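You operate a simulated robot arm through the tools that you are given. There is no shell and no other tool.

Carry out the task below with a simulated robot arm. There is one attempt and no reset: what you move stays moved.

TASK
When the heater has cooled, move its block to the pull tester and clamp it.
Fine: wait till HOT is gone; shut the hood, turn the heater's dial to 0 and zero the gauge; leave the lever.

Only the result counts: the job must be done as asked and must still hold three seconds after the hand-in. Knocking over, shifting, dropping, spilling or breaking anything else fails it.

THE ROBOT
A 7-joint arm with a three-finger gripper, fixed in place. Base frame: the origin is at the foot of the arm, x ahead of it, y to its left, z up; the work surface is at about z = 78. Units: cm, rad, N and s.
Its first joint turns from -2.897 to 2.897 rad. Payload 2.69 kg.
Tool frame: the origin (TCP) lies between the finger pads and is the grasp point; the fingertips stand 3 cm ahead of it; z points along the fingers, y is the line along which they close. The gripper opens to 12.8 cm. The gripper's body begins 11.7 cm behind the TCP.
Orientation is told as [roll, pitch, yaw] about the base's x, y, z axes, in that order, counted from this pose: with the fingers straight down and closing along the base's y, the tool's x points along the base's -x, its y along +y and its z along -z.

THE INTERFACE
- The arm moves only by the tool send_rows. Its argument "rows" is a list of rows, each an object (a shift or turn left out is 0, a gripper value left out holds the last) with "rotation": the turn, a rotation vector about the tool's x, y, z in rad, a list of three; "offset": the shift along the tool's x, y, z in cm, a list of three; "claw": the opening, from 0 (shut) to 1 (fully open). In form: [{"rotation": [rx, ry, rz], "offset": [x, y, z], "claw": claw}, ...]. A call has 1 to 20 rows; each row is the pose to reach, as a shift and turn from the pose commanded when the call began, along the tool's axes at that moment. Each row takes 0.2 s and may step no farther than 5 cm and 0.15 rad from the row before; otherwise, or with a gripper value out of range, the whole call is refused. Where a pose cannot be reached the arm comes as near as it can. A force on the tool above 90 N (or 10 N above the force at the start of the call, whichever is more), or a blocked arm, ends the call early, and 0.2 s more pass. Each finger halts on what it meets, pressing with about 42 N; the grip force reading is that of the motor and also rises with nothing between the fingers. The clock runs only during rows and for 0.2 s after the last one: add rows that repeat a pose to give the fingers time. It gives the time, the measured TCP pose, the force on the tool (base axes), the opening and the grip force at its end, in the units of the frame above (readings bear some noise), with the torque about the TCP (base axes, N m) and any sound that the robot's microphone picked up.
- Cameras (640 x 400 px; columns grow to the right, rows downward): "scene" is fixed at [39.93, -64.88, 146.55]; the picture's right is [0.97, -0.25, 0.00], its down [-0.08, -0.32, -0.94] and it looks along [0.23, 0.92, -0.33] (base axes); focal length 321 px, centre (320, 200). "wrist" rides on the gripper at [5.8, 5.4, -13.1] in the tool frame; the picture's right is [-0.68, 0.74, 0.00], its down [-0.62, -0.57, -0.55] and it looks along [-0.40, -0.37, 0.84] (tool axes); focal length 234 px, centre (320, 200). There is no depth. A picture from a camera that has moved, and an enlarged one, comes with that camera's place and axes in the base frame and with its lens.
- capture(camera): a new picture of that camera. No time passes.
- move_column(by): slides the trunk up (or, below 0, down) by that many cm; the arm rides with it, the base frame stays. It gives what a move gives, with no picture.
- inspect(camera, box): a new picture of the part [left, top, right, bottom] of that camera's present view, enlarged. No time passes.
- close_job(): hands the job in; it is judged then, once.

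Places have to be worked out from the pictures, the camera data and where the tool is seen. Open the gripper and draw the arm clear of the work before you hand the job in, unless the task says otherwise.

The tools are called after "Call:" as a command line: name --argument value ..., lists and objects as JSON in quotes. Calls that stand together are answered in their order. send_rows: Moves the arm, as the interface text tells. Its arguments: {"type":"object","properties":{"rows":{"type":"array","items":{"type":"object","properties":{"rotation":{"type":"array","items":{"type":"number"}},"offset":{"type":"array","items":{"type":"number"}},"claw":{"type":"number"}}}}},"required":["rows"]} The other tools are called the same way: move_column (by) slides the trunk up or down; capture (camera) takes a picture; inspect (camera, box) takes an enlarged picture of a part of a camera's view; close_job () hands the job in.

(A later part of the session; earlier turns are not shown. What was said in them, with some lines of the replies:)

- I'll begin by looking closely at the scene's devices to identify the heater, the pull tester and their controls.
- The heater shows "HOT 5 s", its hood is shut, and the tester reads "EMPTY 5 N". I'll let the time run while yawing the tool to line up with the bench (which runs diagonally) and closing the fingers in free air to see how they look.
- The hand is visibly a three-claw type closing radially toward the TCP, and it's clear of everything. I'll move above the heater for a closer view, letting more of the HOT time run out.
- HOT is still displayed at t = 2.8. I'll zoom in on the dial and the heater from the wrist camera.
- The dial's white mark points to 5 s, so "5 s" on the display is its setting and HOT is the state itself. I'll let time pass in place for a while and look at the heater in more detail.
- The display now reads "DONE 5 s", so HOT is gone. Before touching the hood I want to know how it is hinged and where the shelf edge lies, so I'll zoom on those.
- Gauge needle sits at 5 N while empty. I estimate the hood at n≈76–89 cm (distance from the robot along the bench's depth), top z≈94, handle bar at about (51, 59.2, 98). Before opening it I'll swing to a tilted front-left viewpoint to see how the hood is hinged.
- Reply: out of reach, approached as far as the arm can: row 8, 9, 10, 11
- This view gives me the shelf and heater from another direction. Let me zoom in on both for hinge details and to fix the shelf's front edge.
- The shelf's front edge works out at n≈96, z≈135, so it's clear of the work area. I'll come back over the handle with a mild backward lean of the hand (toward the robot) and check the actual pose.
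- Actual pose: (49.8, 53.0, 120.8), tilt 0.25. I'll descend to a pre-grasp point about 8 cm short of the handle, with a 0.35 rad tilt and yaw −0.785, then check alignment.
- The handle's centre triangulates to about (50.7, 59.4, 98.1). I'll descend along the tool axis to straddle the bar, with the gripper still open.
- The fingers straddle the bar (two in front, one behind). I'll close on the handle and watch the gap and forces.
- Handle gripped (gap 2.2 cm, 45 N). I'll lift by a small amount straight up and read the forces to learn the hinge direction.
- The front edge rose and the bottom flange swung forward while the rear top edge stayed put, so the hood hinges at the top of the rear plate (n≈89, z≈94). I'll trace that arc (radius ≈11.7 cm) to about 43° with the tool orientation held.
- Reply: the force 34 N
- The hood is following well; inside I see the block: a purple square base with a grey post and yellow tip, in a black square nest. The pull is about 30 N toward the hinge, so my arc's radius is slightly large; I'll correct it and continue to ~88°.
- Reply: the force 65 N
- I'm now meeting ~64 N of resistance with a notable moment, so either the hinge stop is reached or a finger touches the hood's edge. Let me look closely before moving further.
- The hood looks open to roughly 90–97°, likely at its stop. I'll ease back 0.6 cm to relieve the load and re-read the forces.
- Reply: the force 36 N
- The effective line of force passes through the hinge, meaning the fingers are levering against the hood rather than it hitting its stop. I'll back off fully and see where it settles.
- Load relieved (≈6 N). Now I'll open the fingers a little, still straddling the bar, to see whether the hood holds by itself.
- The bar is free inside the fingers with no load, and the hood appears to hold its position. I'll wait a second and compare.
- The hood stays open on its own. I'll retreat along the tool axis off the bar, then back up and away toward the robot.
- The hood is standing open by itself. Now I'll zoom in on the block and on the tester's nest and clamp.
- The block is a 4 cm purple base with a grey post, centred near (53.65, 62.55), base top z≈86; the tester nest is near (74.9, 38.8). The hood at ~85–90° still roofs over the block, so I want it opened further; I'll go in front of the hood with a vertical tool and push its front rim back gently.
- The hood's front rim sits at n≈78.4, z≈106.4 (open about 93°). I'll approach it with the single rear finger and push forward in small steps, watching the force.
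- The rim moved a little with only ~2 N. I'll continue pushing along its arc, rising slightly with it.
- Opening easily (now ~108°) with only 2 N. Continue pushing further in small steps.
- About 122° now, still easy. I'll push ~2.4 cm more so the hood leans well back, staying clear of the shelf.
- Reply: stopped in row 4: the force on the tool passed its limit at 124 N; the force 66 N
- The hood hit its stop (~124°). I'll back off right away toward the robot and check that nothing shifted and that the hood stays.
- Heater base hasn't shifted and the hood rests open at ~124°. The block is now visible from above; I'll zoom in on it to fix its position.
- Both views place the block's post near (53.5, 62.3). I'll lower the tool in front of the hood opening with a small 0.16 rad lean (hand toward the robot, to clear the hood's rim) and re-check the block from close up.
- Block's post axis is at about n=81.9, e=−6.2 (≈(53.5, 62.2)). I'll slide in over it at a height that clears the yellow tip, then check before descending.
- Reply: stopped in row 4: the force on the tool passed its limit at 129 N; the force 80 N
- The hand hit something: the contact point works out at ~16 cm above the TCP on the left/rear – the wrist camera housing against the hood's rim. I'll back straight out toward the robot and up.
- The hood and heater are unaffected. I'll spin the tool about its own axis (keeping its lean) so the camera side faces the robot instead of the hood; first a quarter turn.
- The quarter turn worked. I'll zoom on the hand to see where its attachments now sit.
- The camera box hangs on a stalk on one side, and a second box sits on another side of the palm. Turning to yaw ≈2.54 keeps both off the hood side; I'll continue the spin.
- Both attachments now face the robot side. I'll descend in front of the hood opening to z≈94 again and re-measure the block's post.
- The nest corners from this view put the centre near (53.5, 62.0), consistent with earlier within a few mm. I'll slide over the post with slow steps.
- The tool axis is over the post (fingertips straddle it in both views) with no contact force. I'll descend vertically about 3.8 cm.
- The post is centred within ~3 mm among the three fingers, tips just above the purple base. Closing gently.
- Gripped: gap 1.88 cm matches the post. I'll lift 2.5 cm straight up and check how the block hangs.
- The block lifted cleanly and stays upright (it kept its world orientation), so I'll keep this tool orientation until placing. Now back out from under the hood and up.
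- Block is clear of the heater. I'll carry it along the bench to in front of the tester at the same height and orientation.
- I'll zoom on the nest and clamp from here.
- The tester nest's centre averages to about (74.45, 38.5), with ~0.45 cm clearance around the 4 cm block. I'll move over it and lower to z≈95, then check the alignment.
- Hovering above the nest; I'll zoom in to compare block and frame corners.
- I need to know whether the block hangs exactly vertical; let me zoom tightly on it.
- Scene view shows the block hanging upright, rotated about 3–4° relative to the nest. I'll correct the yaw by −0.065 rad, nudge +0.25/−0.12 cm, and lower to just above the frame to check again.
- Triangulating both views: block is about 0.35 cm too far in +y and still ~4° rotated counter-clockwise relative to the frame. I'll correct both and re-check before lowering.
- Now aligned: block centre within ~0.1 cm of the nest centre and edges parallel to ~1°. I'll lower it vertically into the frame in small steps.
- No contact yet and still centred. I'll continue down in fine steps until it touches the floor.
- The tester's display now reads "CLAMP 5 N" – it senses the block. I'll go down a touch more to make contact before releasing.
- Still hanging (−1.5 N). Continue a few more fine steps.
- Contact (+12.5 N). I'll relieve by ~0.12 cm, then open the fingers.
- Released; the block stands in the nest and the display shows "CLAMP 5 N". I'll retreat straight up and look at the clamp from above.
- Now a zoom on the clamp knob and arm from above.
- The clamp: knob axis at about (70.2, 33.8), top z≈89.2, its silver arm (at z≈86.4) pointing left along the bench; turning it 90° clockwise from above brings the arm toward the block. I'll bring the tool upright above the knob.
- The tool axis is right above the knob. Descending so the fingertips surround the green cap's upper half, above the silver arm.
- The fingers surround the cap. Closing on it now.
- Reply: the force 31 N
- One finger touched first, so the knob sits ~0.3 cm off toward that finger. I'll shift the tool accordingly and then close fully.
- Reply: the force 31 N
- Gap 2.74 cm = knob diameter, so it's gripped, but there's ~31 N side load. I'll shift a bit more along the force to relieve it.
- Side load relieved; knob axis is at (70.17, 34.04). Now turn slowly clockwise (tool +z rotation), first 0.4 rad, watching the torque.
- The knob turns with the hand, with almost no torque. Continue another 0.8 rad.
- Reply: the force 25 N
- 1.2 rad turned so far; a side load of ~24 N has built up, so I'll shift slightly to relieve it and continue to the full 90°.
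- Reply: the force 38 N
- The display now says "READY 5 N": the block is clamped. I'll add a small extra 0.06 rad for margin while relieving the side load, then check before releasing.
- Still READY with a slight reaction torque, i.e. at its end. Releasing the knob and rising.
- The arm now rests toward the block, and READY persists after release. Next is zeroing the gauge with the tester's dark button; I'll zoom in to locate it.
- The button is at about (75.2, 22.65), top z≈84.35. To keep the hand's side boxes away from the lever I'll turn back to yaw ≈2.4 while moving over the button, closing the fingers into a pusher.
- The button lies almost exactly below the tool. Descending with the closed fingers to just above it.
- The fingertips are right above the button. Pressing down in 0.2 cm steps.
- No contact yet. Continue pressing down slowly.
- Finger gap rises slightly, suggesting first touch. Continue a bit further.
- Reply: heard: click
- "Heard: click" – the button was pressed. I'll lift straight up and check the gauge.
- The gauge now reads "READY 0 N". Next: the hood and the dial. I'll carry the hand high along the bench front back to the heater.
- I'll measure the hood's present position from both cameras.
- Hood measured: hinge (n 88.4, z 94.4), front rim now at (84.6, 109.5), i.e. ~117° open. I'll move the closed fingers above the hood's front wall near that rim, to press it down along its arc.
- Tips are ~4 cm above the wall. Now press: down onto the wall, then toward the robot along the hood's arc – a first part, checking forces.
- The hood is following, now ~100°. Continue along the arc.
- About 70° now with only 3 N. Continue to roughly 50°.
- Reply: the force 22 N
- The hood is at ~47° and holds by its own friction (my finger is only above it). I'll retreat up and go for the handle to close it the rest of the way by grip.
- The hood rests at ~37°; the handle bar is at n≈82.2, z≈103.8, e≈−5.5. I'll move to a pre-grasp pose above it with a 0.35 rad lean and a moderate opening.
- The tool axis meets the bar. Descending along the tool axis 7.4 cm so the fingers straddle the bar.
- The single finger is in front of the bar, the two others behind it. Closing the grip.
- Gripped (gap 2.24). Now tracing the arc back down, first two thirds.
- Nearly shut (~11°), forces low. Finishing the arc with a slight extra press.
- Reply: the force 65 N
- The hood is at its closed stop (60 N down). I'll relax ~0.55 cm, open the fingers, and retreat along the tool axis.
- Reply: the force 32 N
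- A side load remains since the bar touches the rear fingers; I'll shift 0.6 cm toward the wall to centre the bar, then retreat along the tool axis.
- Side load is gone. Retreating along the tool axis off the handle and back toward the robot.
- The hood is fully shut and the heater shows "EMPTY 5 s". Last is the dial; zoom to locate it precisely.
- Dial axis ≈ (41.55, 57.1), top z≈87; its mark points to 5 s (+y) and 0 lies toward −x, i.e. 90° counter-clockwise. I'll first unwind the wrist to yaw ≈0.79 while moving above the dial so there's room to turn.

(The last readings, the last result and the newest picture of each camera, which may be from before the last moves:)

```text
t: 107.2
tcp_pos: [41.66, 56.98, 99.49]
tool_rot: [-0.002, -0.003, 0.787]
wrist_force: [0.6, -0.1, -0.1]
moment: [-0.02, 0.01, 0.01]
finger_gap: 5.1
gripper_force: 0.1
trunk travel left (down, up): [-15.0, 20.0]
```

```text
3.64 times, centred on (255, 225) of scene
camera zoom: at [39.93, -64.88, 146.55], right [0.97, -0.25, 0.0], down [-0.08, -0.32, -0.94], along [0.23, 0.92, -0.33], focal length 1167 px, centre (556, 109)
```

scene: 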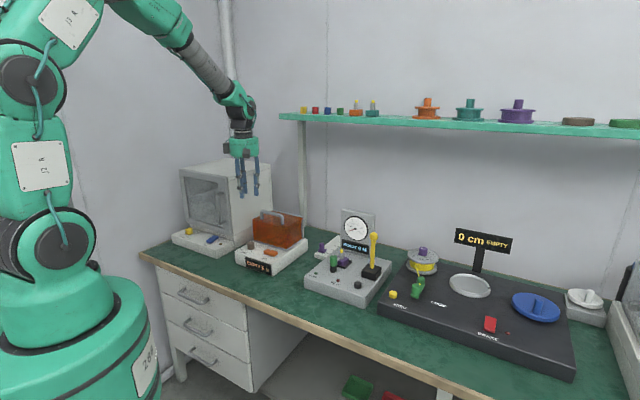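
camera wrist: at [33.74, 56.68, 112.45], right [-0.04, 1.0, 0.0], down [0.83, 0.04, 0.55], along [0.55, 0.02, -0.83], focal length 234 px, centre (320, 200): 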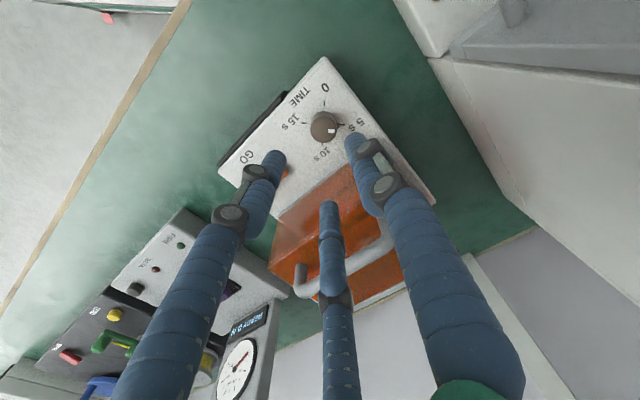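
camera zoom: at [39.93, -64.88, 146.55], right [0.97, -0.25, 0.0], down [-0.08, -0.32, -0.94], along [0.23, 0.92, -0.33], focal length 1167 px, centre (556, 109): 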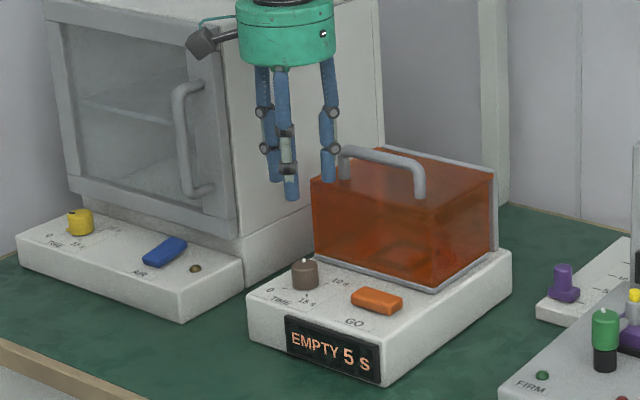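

I'll zoom on the dial from here to refine its centre.

Call:
inspect --camera "wrist" --box '[280, 80, 370, 160]'

```text
5.00 times, centred on (325, 120) of wrist
camera zoom: at [33.74, 56.68, 112.45], right [-0.04, 1.0, 0.0], down [0.83, 0.04, 0.55], along [0.55, 0.02, -0.83], focal length 1171 px, centre (295, 600)
```

zoom: 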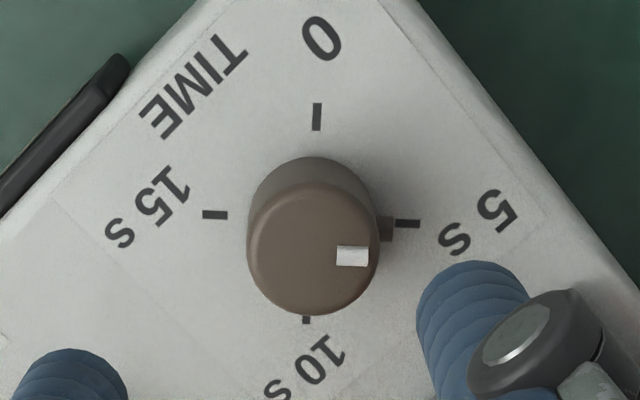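

Dial centre refined to about (41.44, 57.33). I'll shift onto it, turn the hand slightly so the dial's side pointer sits between fingers, and descend around the knob.

Call:
send_rows --rows '[{"rotation": [0, 0, -0.08], "offset": [-0.05, 0.2, 2.5], "claw": 0.36}, {"rotation": [0, 0, -0.165], "offset": [-0.1, 0.39, 6.0], "claw": 0.36}, {"rotation": [0, 0, -0.165], "offset": [-0.1, 0.39, 9.5], "claw": 0.36}, {"rotation": [0, 0, -0.165], "offset": [-0.1, 0.39, 11.5], "claw": 0.36}, {"rotation": [0, 0, -0.165], "offset": [-0.1, 0.39, 11.5], "claw": 0.36}]'

Call:
capture --camera "wrist"

Call:
inspect --camera "scene" --box '[220, 210, 290, 280]'

```text
t: 108.4
tcp_pos: [41.5, 57.36, 87.84]
tool_rot: [0.0, -0.003, 0.954]
wrist_force: [-0.1, 0.4, -0.1]
moment: [-0.01, 0.0, 0.0]
finger_gap: 4.63
gripper_force: 0.0
trunk travel left (down, up): [-15.0, 20.0]
```

```text
taken
camera wrist: at [33.62, 55.72, 100.95], right [-0.21, 0.98, 0.0], down [0.82, 0.17, 0.55], along [0.54, 0.12, -0.83], focal length 234 px, centre (320, 200)
```

wrist: 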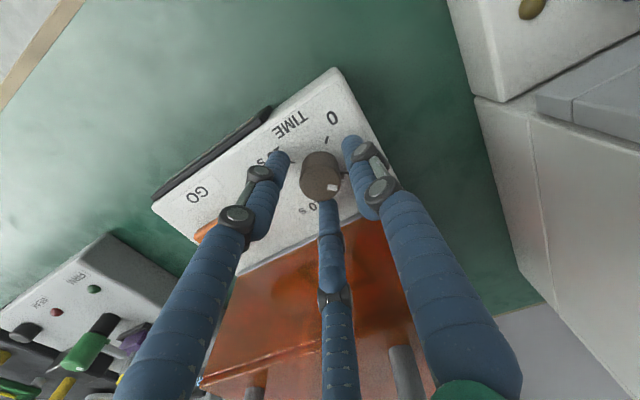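

```text
5.71 times, centred on (255, 245) of scene
camera zoom: at [39.93, -64.88, 146.55], right [0.97, -0.25, 0.0], down [-0.08, -0.32, -0.94], along [0.23, 0.92, -0.33], focal length 1834 px, centre (691, -57)
```

zoom: 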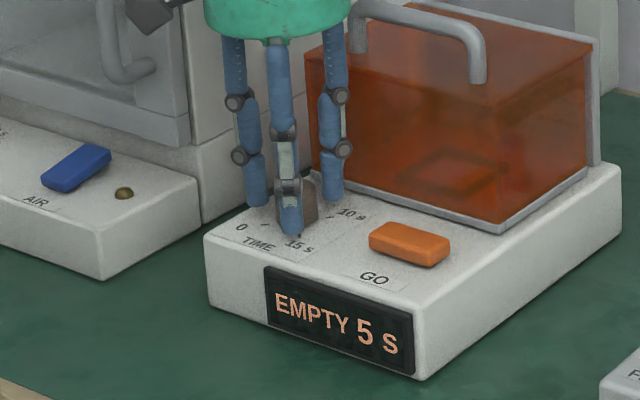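

Fingers are around the dial. Closing gently and checking the side load.

Call:
send_rows --rows '[{"claw": 0.3}, {"claw": 0.26}, {"claw": 0.23}, {"claw": 0.2}, {"claw": 0.2}]'

Call:
inspect --camera "wrist" --box '[250, 110, 390, 230]'

```text
t: 109.6
tcp_pos: [41.5, 57.38, 87.92]
tool_rot: [0.001, -0.005, 0.953]
wrist_force: [8.1, 3.9, 0.1]
moment: [0.08, -0.22, -0.01]
finger_gap: 3.11
gripper_force: 4.4
trunk travel left (down, up): [-15.0, 20.0]
```

```text
3.33 times, centred on (320, 170) of wrist
camera zoom: at [33.66, 55.75, 100.98], right [-0.21, 0.98, 0.0], down [0.82, 0.17, 0.55], along [0.54, 0.12, -0.83], focal length 781 px, centre (320, 300)
```

zoom: 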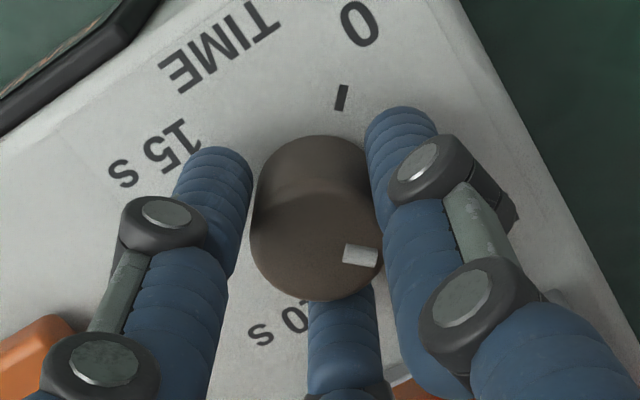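

Well centred (gap 3.11 = dial diameter). Gripping firmly, then turning counter-clockwise 0.4 rad to begin.

Call:
send_rows --rows '[{"offset": [-0.03, -0.03, 0], "claw": 0.1}, {"offset": [-0.06, -0.05, 0], "claw": 0.0}, {"rotation": [0, 0, -0.1], "offset": [-0.06, -0.05, 0], "claw": 0}, {"rotation": [0, 0, -0.2], "offset": [-0.06, -0.05, 0], "claw": 0}, {"rotation": [0, 0, -0.3], "offset": [-0.06, -0.05, 0], "claw": 0}, {"rotation": [0, 0, -0.4], "offset": [-0.06, -0.05, 0], "claw": 0}, {"rotation": [0, 0, -0.4], "offset": [-0.06, -0.05, 0], "claw": 0}]'

Call:
inspect --camera "wrist" --box '[250, 110, 390, 230]'

Call:
inspect --camera "scene" --box '[220, 210, 290, 280]'

```text
t: 111.2
tcp_pos: [41.56, 57.46, 87.92]
tool_rot: [-0.004, 0.0, 1.353]
wrist_force: [12.1, 1.4, 7.0]
moment: [-0.12, -0.31, 0.0]
finger_gap: 2.91
gripper_force: 45.0
trunk travel left (down, up): [-15.0, 20.0]
```

```text
3.33 times, centred on (320, 170) of wrist
camera zoom: at [35.0, 52.85, 100.97], right [-0.57, 0.82, 0.0], down [0.68, 0.48, 0.55], along [0.45, 0.32, -0.83], focal length 781 px, centre (320, 300)
```

zoom: 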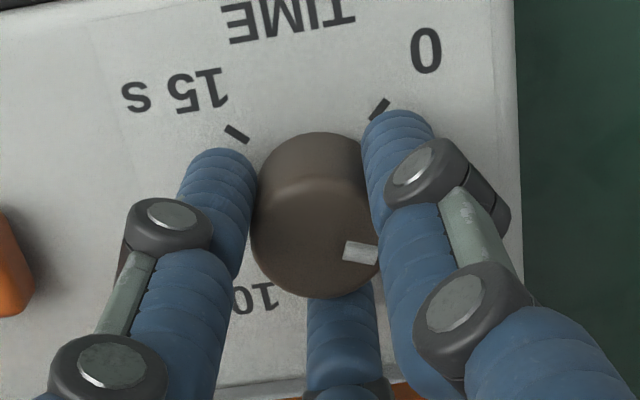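

```text
5.71 times, centred on (255, 245) of scene
camera zoom: at [39.93, -64.88, 146.55], right [0.97, -0.25, 0.0], down [-0.08, -0.32, -0.94], along [0.23, 0.92, -0.33], focal length 1834 px, centre (691, -57)
```

zoom: 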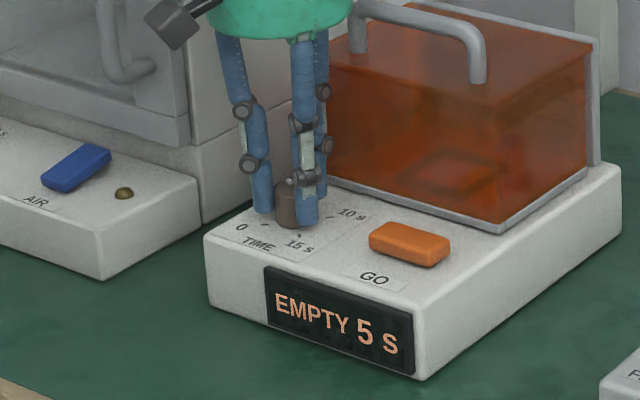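

The dial turns with the hand at no torque. Continue another 0.8 rad.

Call:
send_rows --rows '[{"rotation": [0, 0, -0.1], "claw": 0}, {"rotation": [0, 0, -0.2], "claw": 0}, {"rotation": [0, 0, -0.3], "claw": 0}, {"rotation": [0, 0, -0.4], "claw": 0}, {"rotation": [0, 0, -0.5], "claw": 0}, {"rotation": [0, 0, -0.6], "claw": 0}, {"rotation": [0, 0, -0.7], "claw": 0}, {"rotation": [0, 0, -0.8], "claw": 0}, {"rotation": [0, 0, -0.8], "claw": 0}]'

Call:
inspect --camera "wrist" --box '[250, 110, 390, 230]'

Call:
inspect --camera "scene" --box '[220, 210, 290, 280]'

```text
t: 113.2
tcp_pos: [41.67, 57.47, 87.86]
tool_rot: [-0.001, 0.0, 2.155]
wrist_force: [10.2, 1.4, 5.1]
moment: [0.13, -0.16, 0.0]
finger_gap: 2.92
gripper_force: 45.0
trunk travel left (down, up): [-15.0, 20.0]
```

```text
3.33 times, centred on (320, 170) of wrist
camera zoom: at [40.27, 49.58, 100.99], right [-0.99, 0.16, 0.0], down [0.13, 0.83, 0.55], along [0.09, 0.54, -0.84], focal length 781 px, centre (320, 300)
```

zoom: 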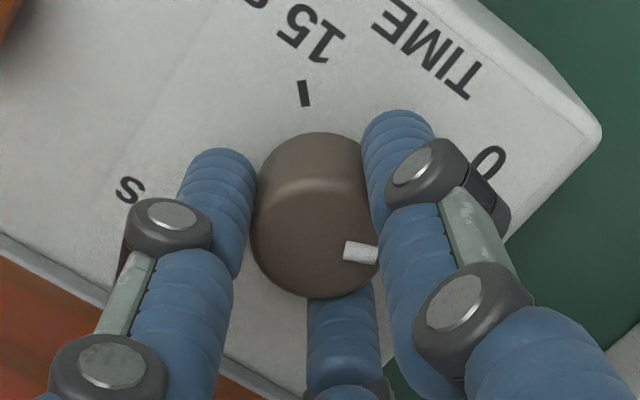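

```text
5.71 times, centred on (255, 245) of scene
camera zoom: at [39.93, -64.88, 146.55], right [0.97, -0.25, 0.0], down [-0.08, -0.32, -0.94], along [0.23, 0.92, -0.33], focal length 1834 px, centre (691, -57)
```

zoom: 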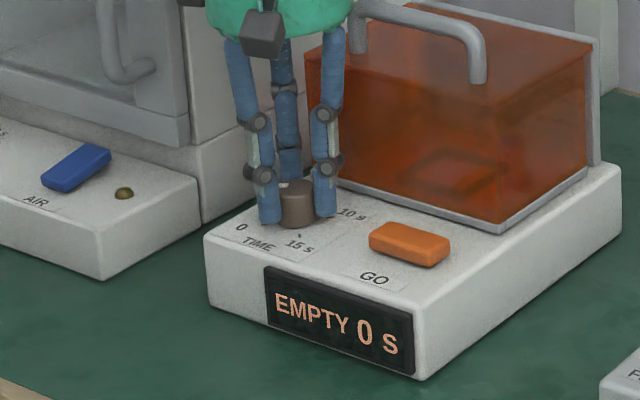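

The display already shows "EMPTY 0 s". I'll complete the turn to point squarely at 0 (another 0.36 rad), watching for the end stop.

Call:
send_rows --rows '[{"rotation": [0, 0, -0.1], "claw": 0}, {"rotation": [0, 0, -0.2], "claw": 0}, {"rotation": [0, 0, -0.29], "claw": 0}, {"rotation": [0, 0, -0.36], "claw": 0}, {"rotation": [0, 0, -0.36], "claw": 0}]'

Call:
inspect --camera "wrist" --box '[250, 110, 390, 230]'

Call:
inspect --camera "scene" --box '[220, 210, 290, 280]'

```text
t: 114.4
tcp_pos: [41.62, 57.36, 87.98]
tool_rot: [-0.003, 0.001, 2.516]
wrist_force: [5.7, -7.8, 13.0]
moment: [-0.48, 0.03, -0.03]
finger_gap: 2.94
gripper_force: 44.9
trunk travel left (down, up): [-15.0, 20.0]
```

```text
3.33 times, centred on (320, 170) of wrist
camera zoom: at [43.1, 49.64, 101.0], right [-0.98, -0.2, 0.0], down [-0.17, 0.82, 0.55], along [-0.11, 0.54, -0.84], focal length 781 px, centre (320, 300)
```

zoom: 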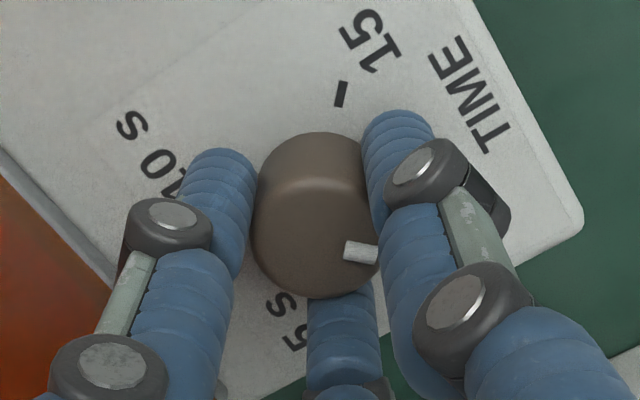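

```text
5.71 times, centred on (255, 245) of scene
camera zoom: at [39.93, -64.88, 146.55], right [0.97, -0.25, 0.0], down [-0.08, -0.32, -0.94], along [0.23, 0.92, -0.33], focal length 1834 px, centre (691, -57)
```

zoom: 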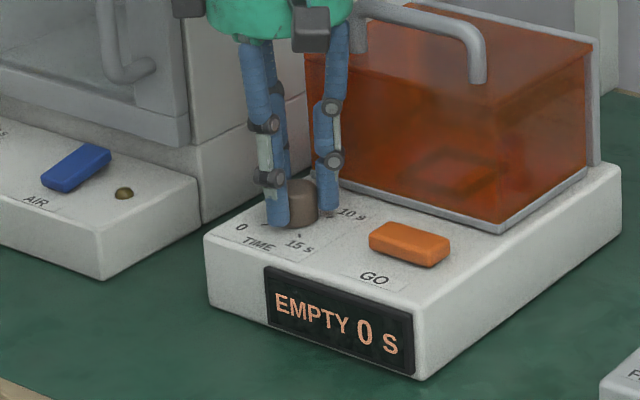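

The mark now points at 0 and the display reads "EMPTY 0 s". Releasing and rising clear.

Call:
send_rows --rows '[{"claw": 0.25}, {"claw": 0.36}, {"claw": 0.36}, {"offset": [0, 0, -1.5], "claw": 0.36}, {"offset": [0, 0, -4], "claw": 0.36}, {"offset": [0, 0, -8.5], "claw": 0.36}, {"offset": [0, 0, -13], "claw": 0.36}, {"offset": [0, 0, -17.5], "claw": 0.5}, {"offset": [0, 0, -21], "claw": 0.8}, {"offset": [0, 2.5, -24], "claw": 1.0}, {"offset": [0, 5.5, -25], "claw": 1.0}, {"offset": [0, 5.5, -25], "claw": 1.0}]'

Call:
capture --camera "scene"

Call:
inspect --camera "scene" --box '[225, 200, 315, 285]'

Call:
inspect --camera "scene" --box '[310, 205, 400, 305]'

```text
t: 117.0
tcp_pos: [38.13, 52.96, 112.72]
tool_rot: [-0.003, 0.002, 2.513]
wrist_force: [-0.3, -0.7, 0.0]
moment: [0.07, -0.04, -0.03]
finger_gap: 12.82
gripper_force: 0.0
trunk travel left (down, up): [-15.0, 20.0]
```

```text
taken
```

scene: 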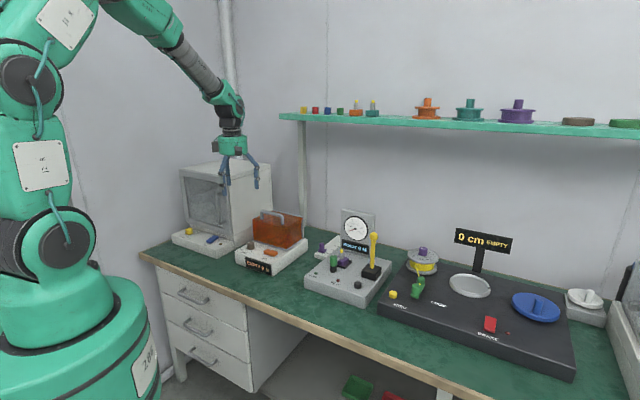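

```text
4.71 times, centred on (270, 242) of scene
camera zoom: at [39.93, -64.88, 146.55], right [0.97, -0.25, 0.0], down [-0.08, -0.32, -0.94], along [0.23, 0.92, -0.33], focal length 1511 px, centre (555, 0)
```

zoom: 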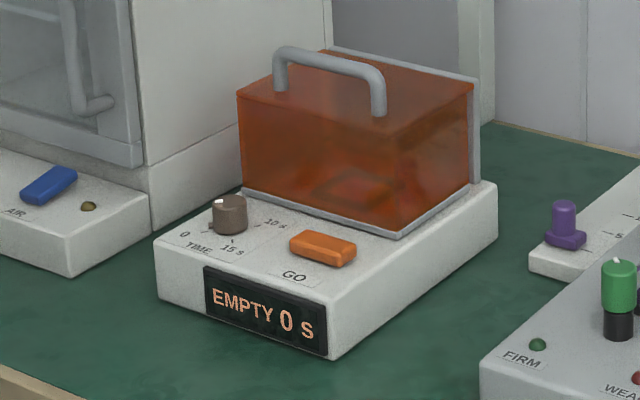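

```text
4.00 times, centred on (355, 255) of scene
camera zoom: at [39.93, -64.88, 146.55], right [0.97, -0.25, 0.0], down [-0.08, -0.32, -0.94], along [0.23, 0.92, -0.33], focal length 1284 px, centre (180, -20)
```

zoom: 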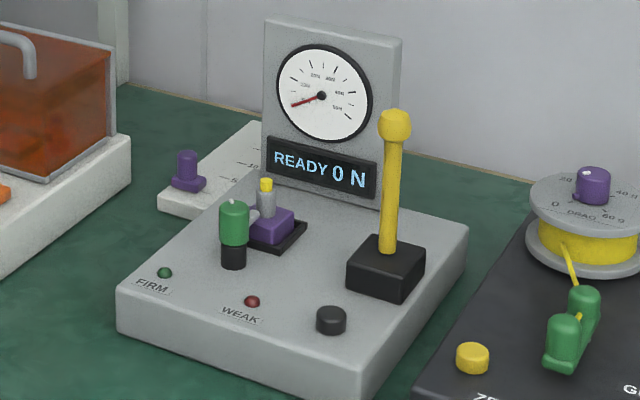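

Everything looks done: hood shut, dial at 0, tester READY 0 N, lever untouched. One close check of the hood's seat against the starting picture and the clamp before handing in.

Call:
inspect --camera "scene" --box '[242, 202, 310, 245]'

Call:
inspect --camera "scene" --box '[325, 245, 360, 275]'

Call:
inspect --camera "scene" --box '[230, 235, 310, 285]'

```text
9.30 times, centred on (276, 224) of scene
camera zoom: at [39.93, -64.88, 146.55], right [0.97, -0.25, 0.0], down [-0.08, -0.32, -0.94], along [0.23, 0.92, -0.33], focal length 2986 px, centre (729, -19)
```

zoom: 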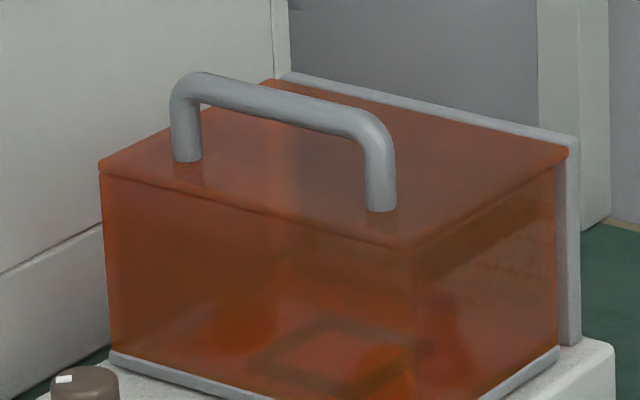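

```text
13.33 times, centred on (342, 260) of scene
camera zoom: at [39.93, -64.88, 146.55], right [0.97, -0.25, 0.0], down [-0.08, -0.32, -0.94], along [0.23, 0.92, -0.33], focal length 4281 px, centre (20, -600)
```

zoom: 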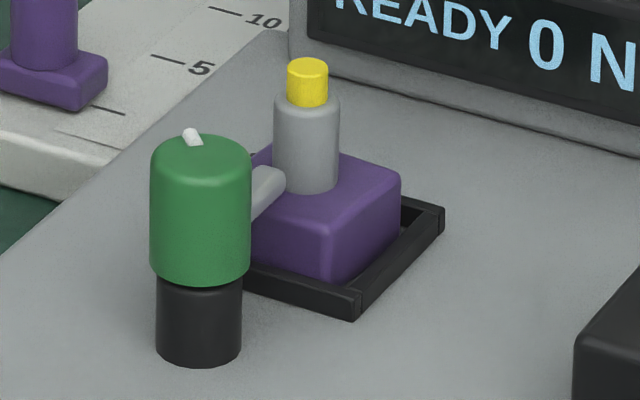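

```text
8.00 times, centred on (270, 260) of scene
camera zoom: at [39.93, -64.88, 146.55], right [0.97, -0.25, 0.0], down [-0.08, -0.32, -0.94], along [0.23, 0.92, -0.33], focal length 2568 px, centre (720, -280)
```

zoom: 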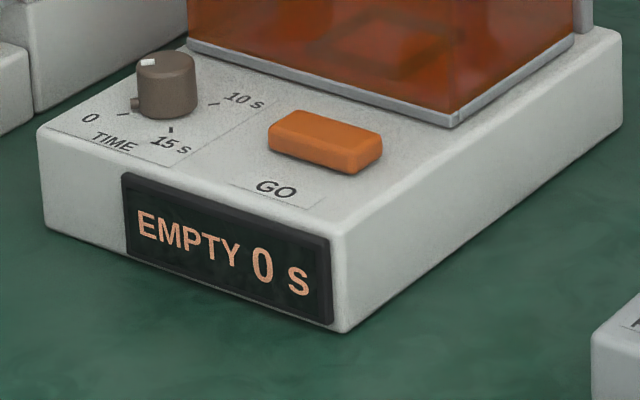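

The hood's outline matches the starting picture pixel for pixel, the dial points to 0 ("EMPTY 0 s"), and the block is clamped with the gauge at "READY 0 N". The lever is untouched, the gripper is open and the arm is clear, so I'm handing in.

Call:
close_job

```text
The job is handed in.
```

I've handed in the job. The block is in the pull tester and clamped, and the other steps you asked for are done too. I don't have the judging result.

| Item | State at hand-in |
|---|---|
| Block | In the tester nest, clamped; the tester showed "READY" |
| Gauge | Reads 0 N (it read 5 N before I pressed the zero button) |
| Heater hood | Shut; it looks the same as in the starting picture |
| Heater dial | Points at 0; the display shows "EMPTY 0 s" |
| Lever | Not touched |
| Arm | Gripper open and clear of the work |

I opened the hood only after HOT had gone from the display. While opening it, I hit its hinge stop once, and the hand bumped its rim once. Both times the force limit halted the arm. The pictures showed no shift in the heater or hood afterwards.
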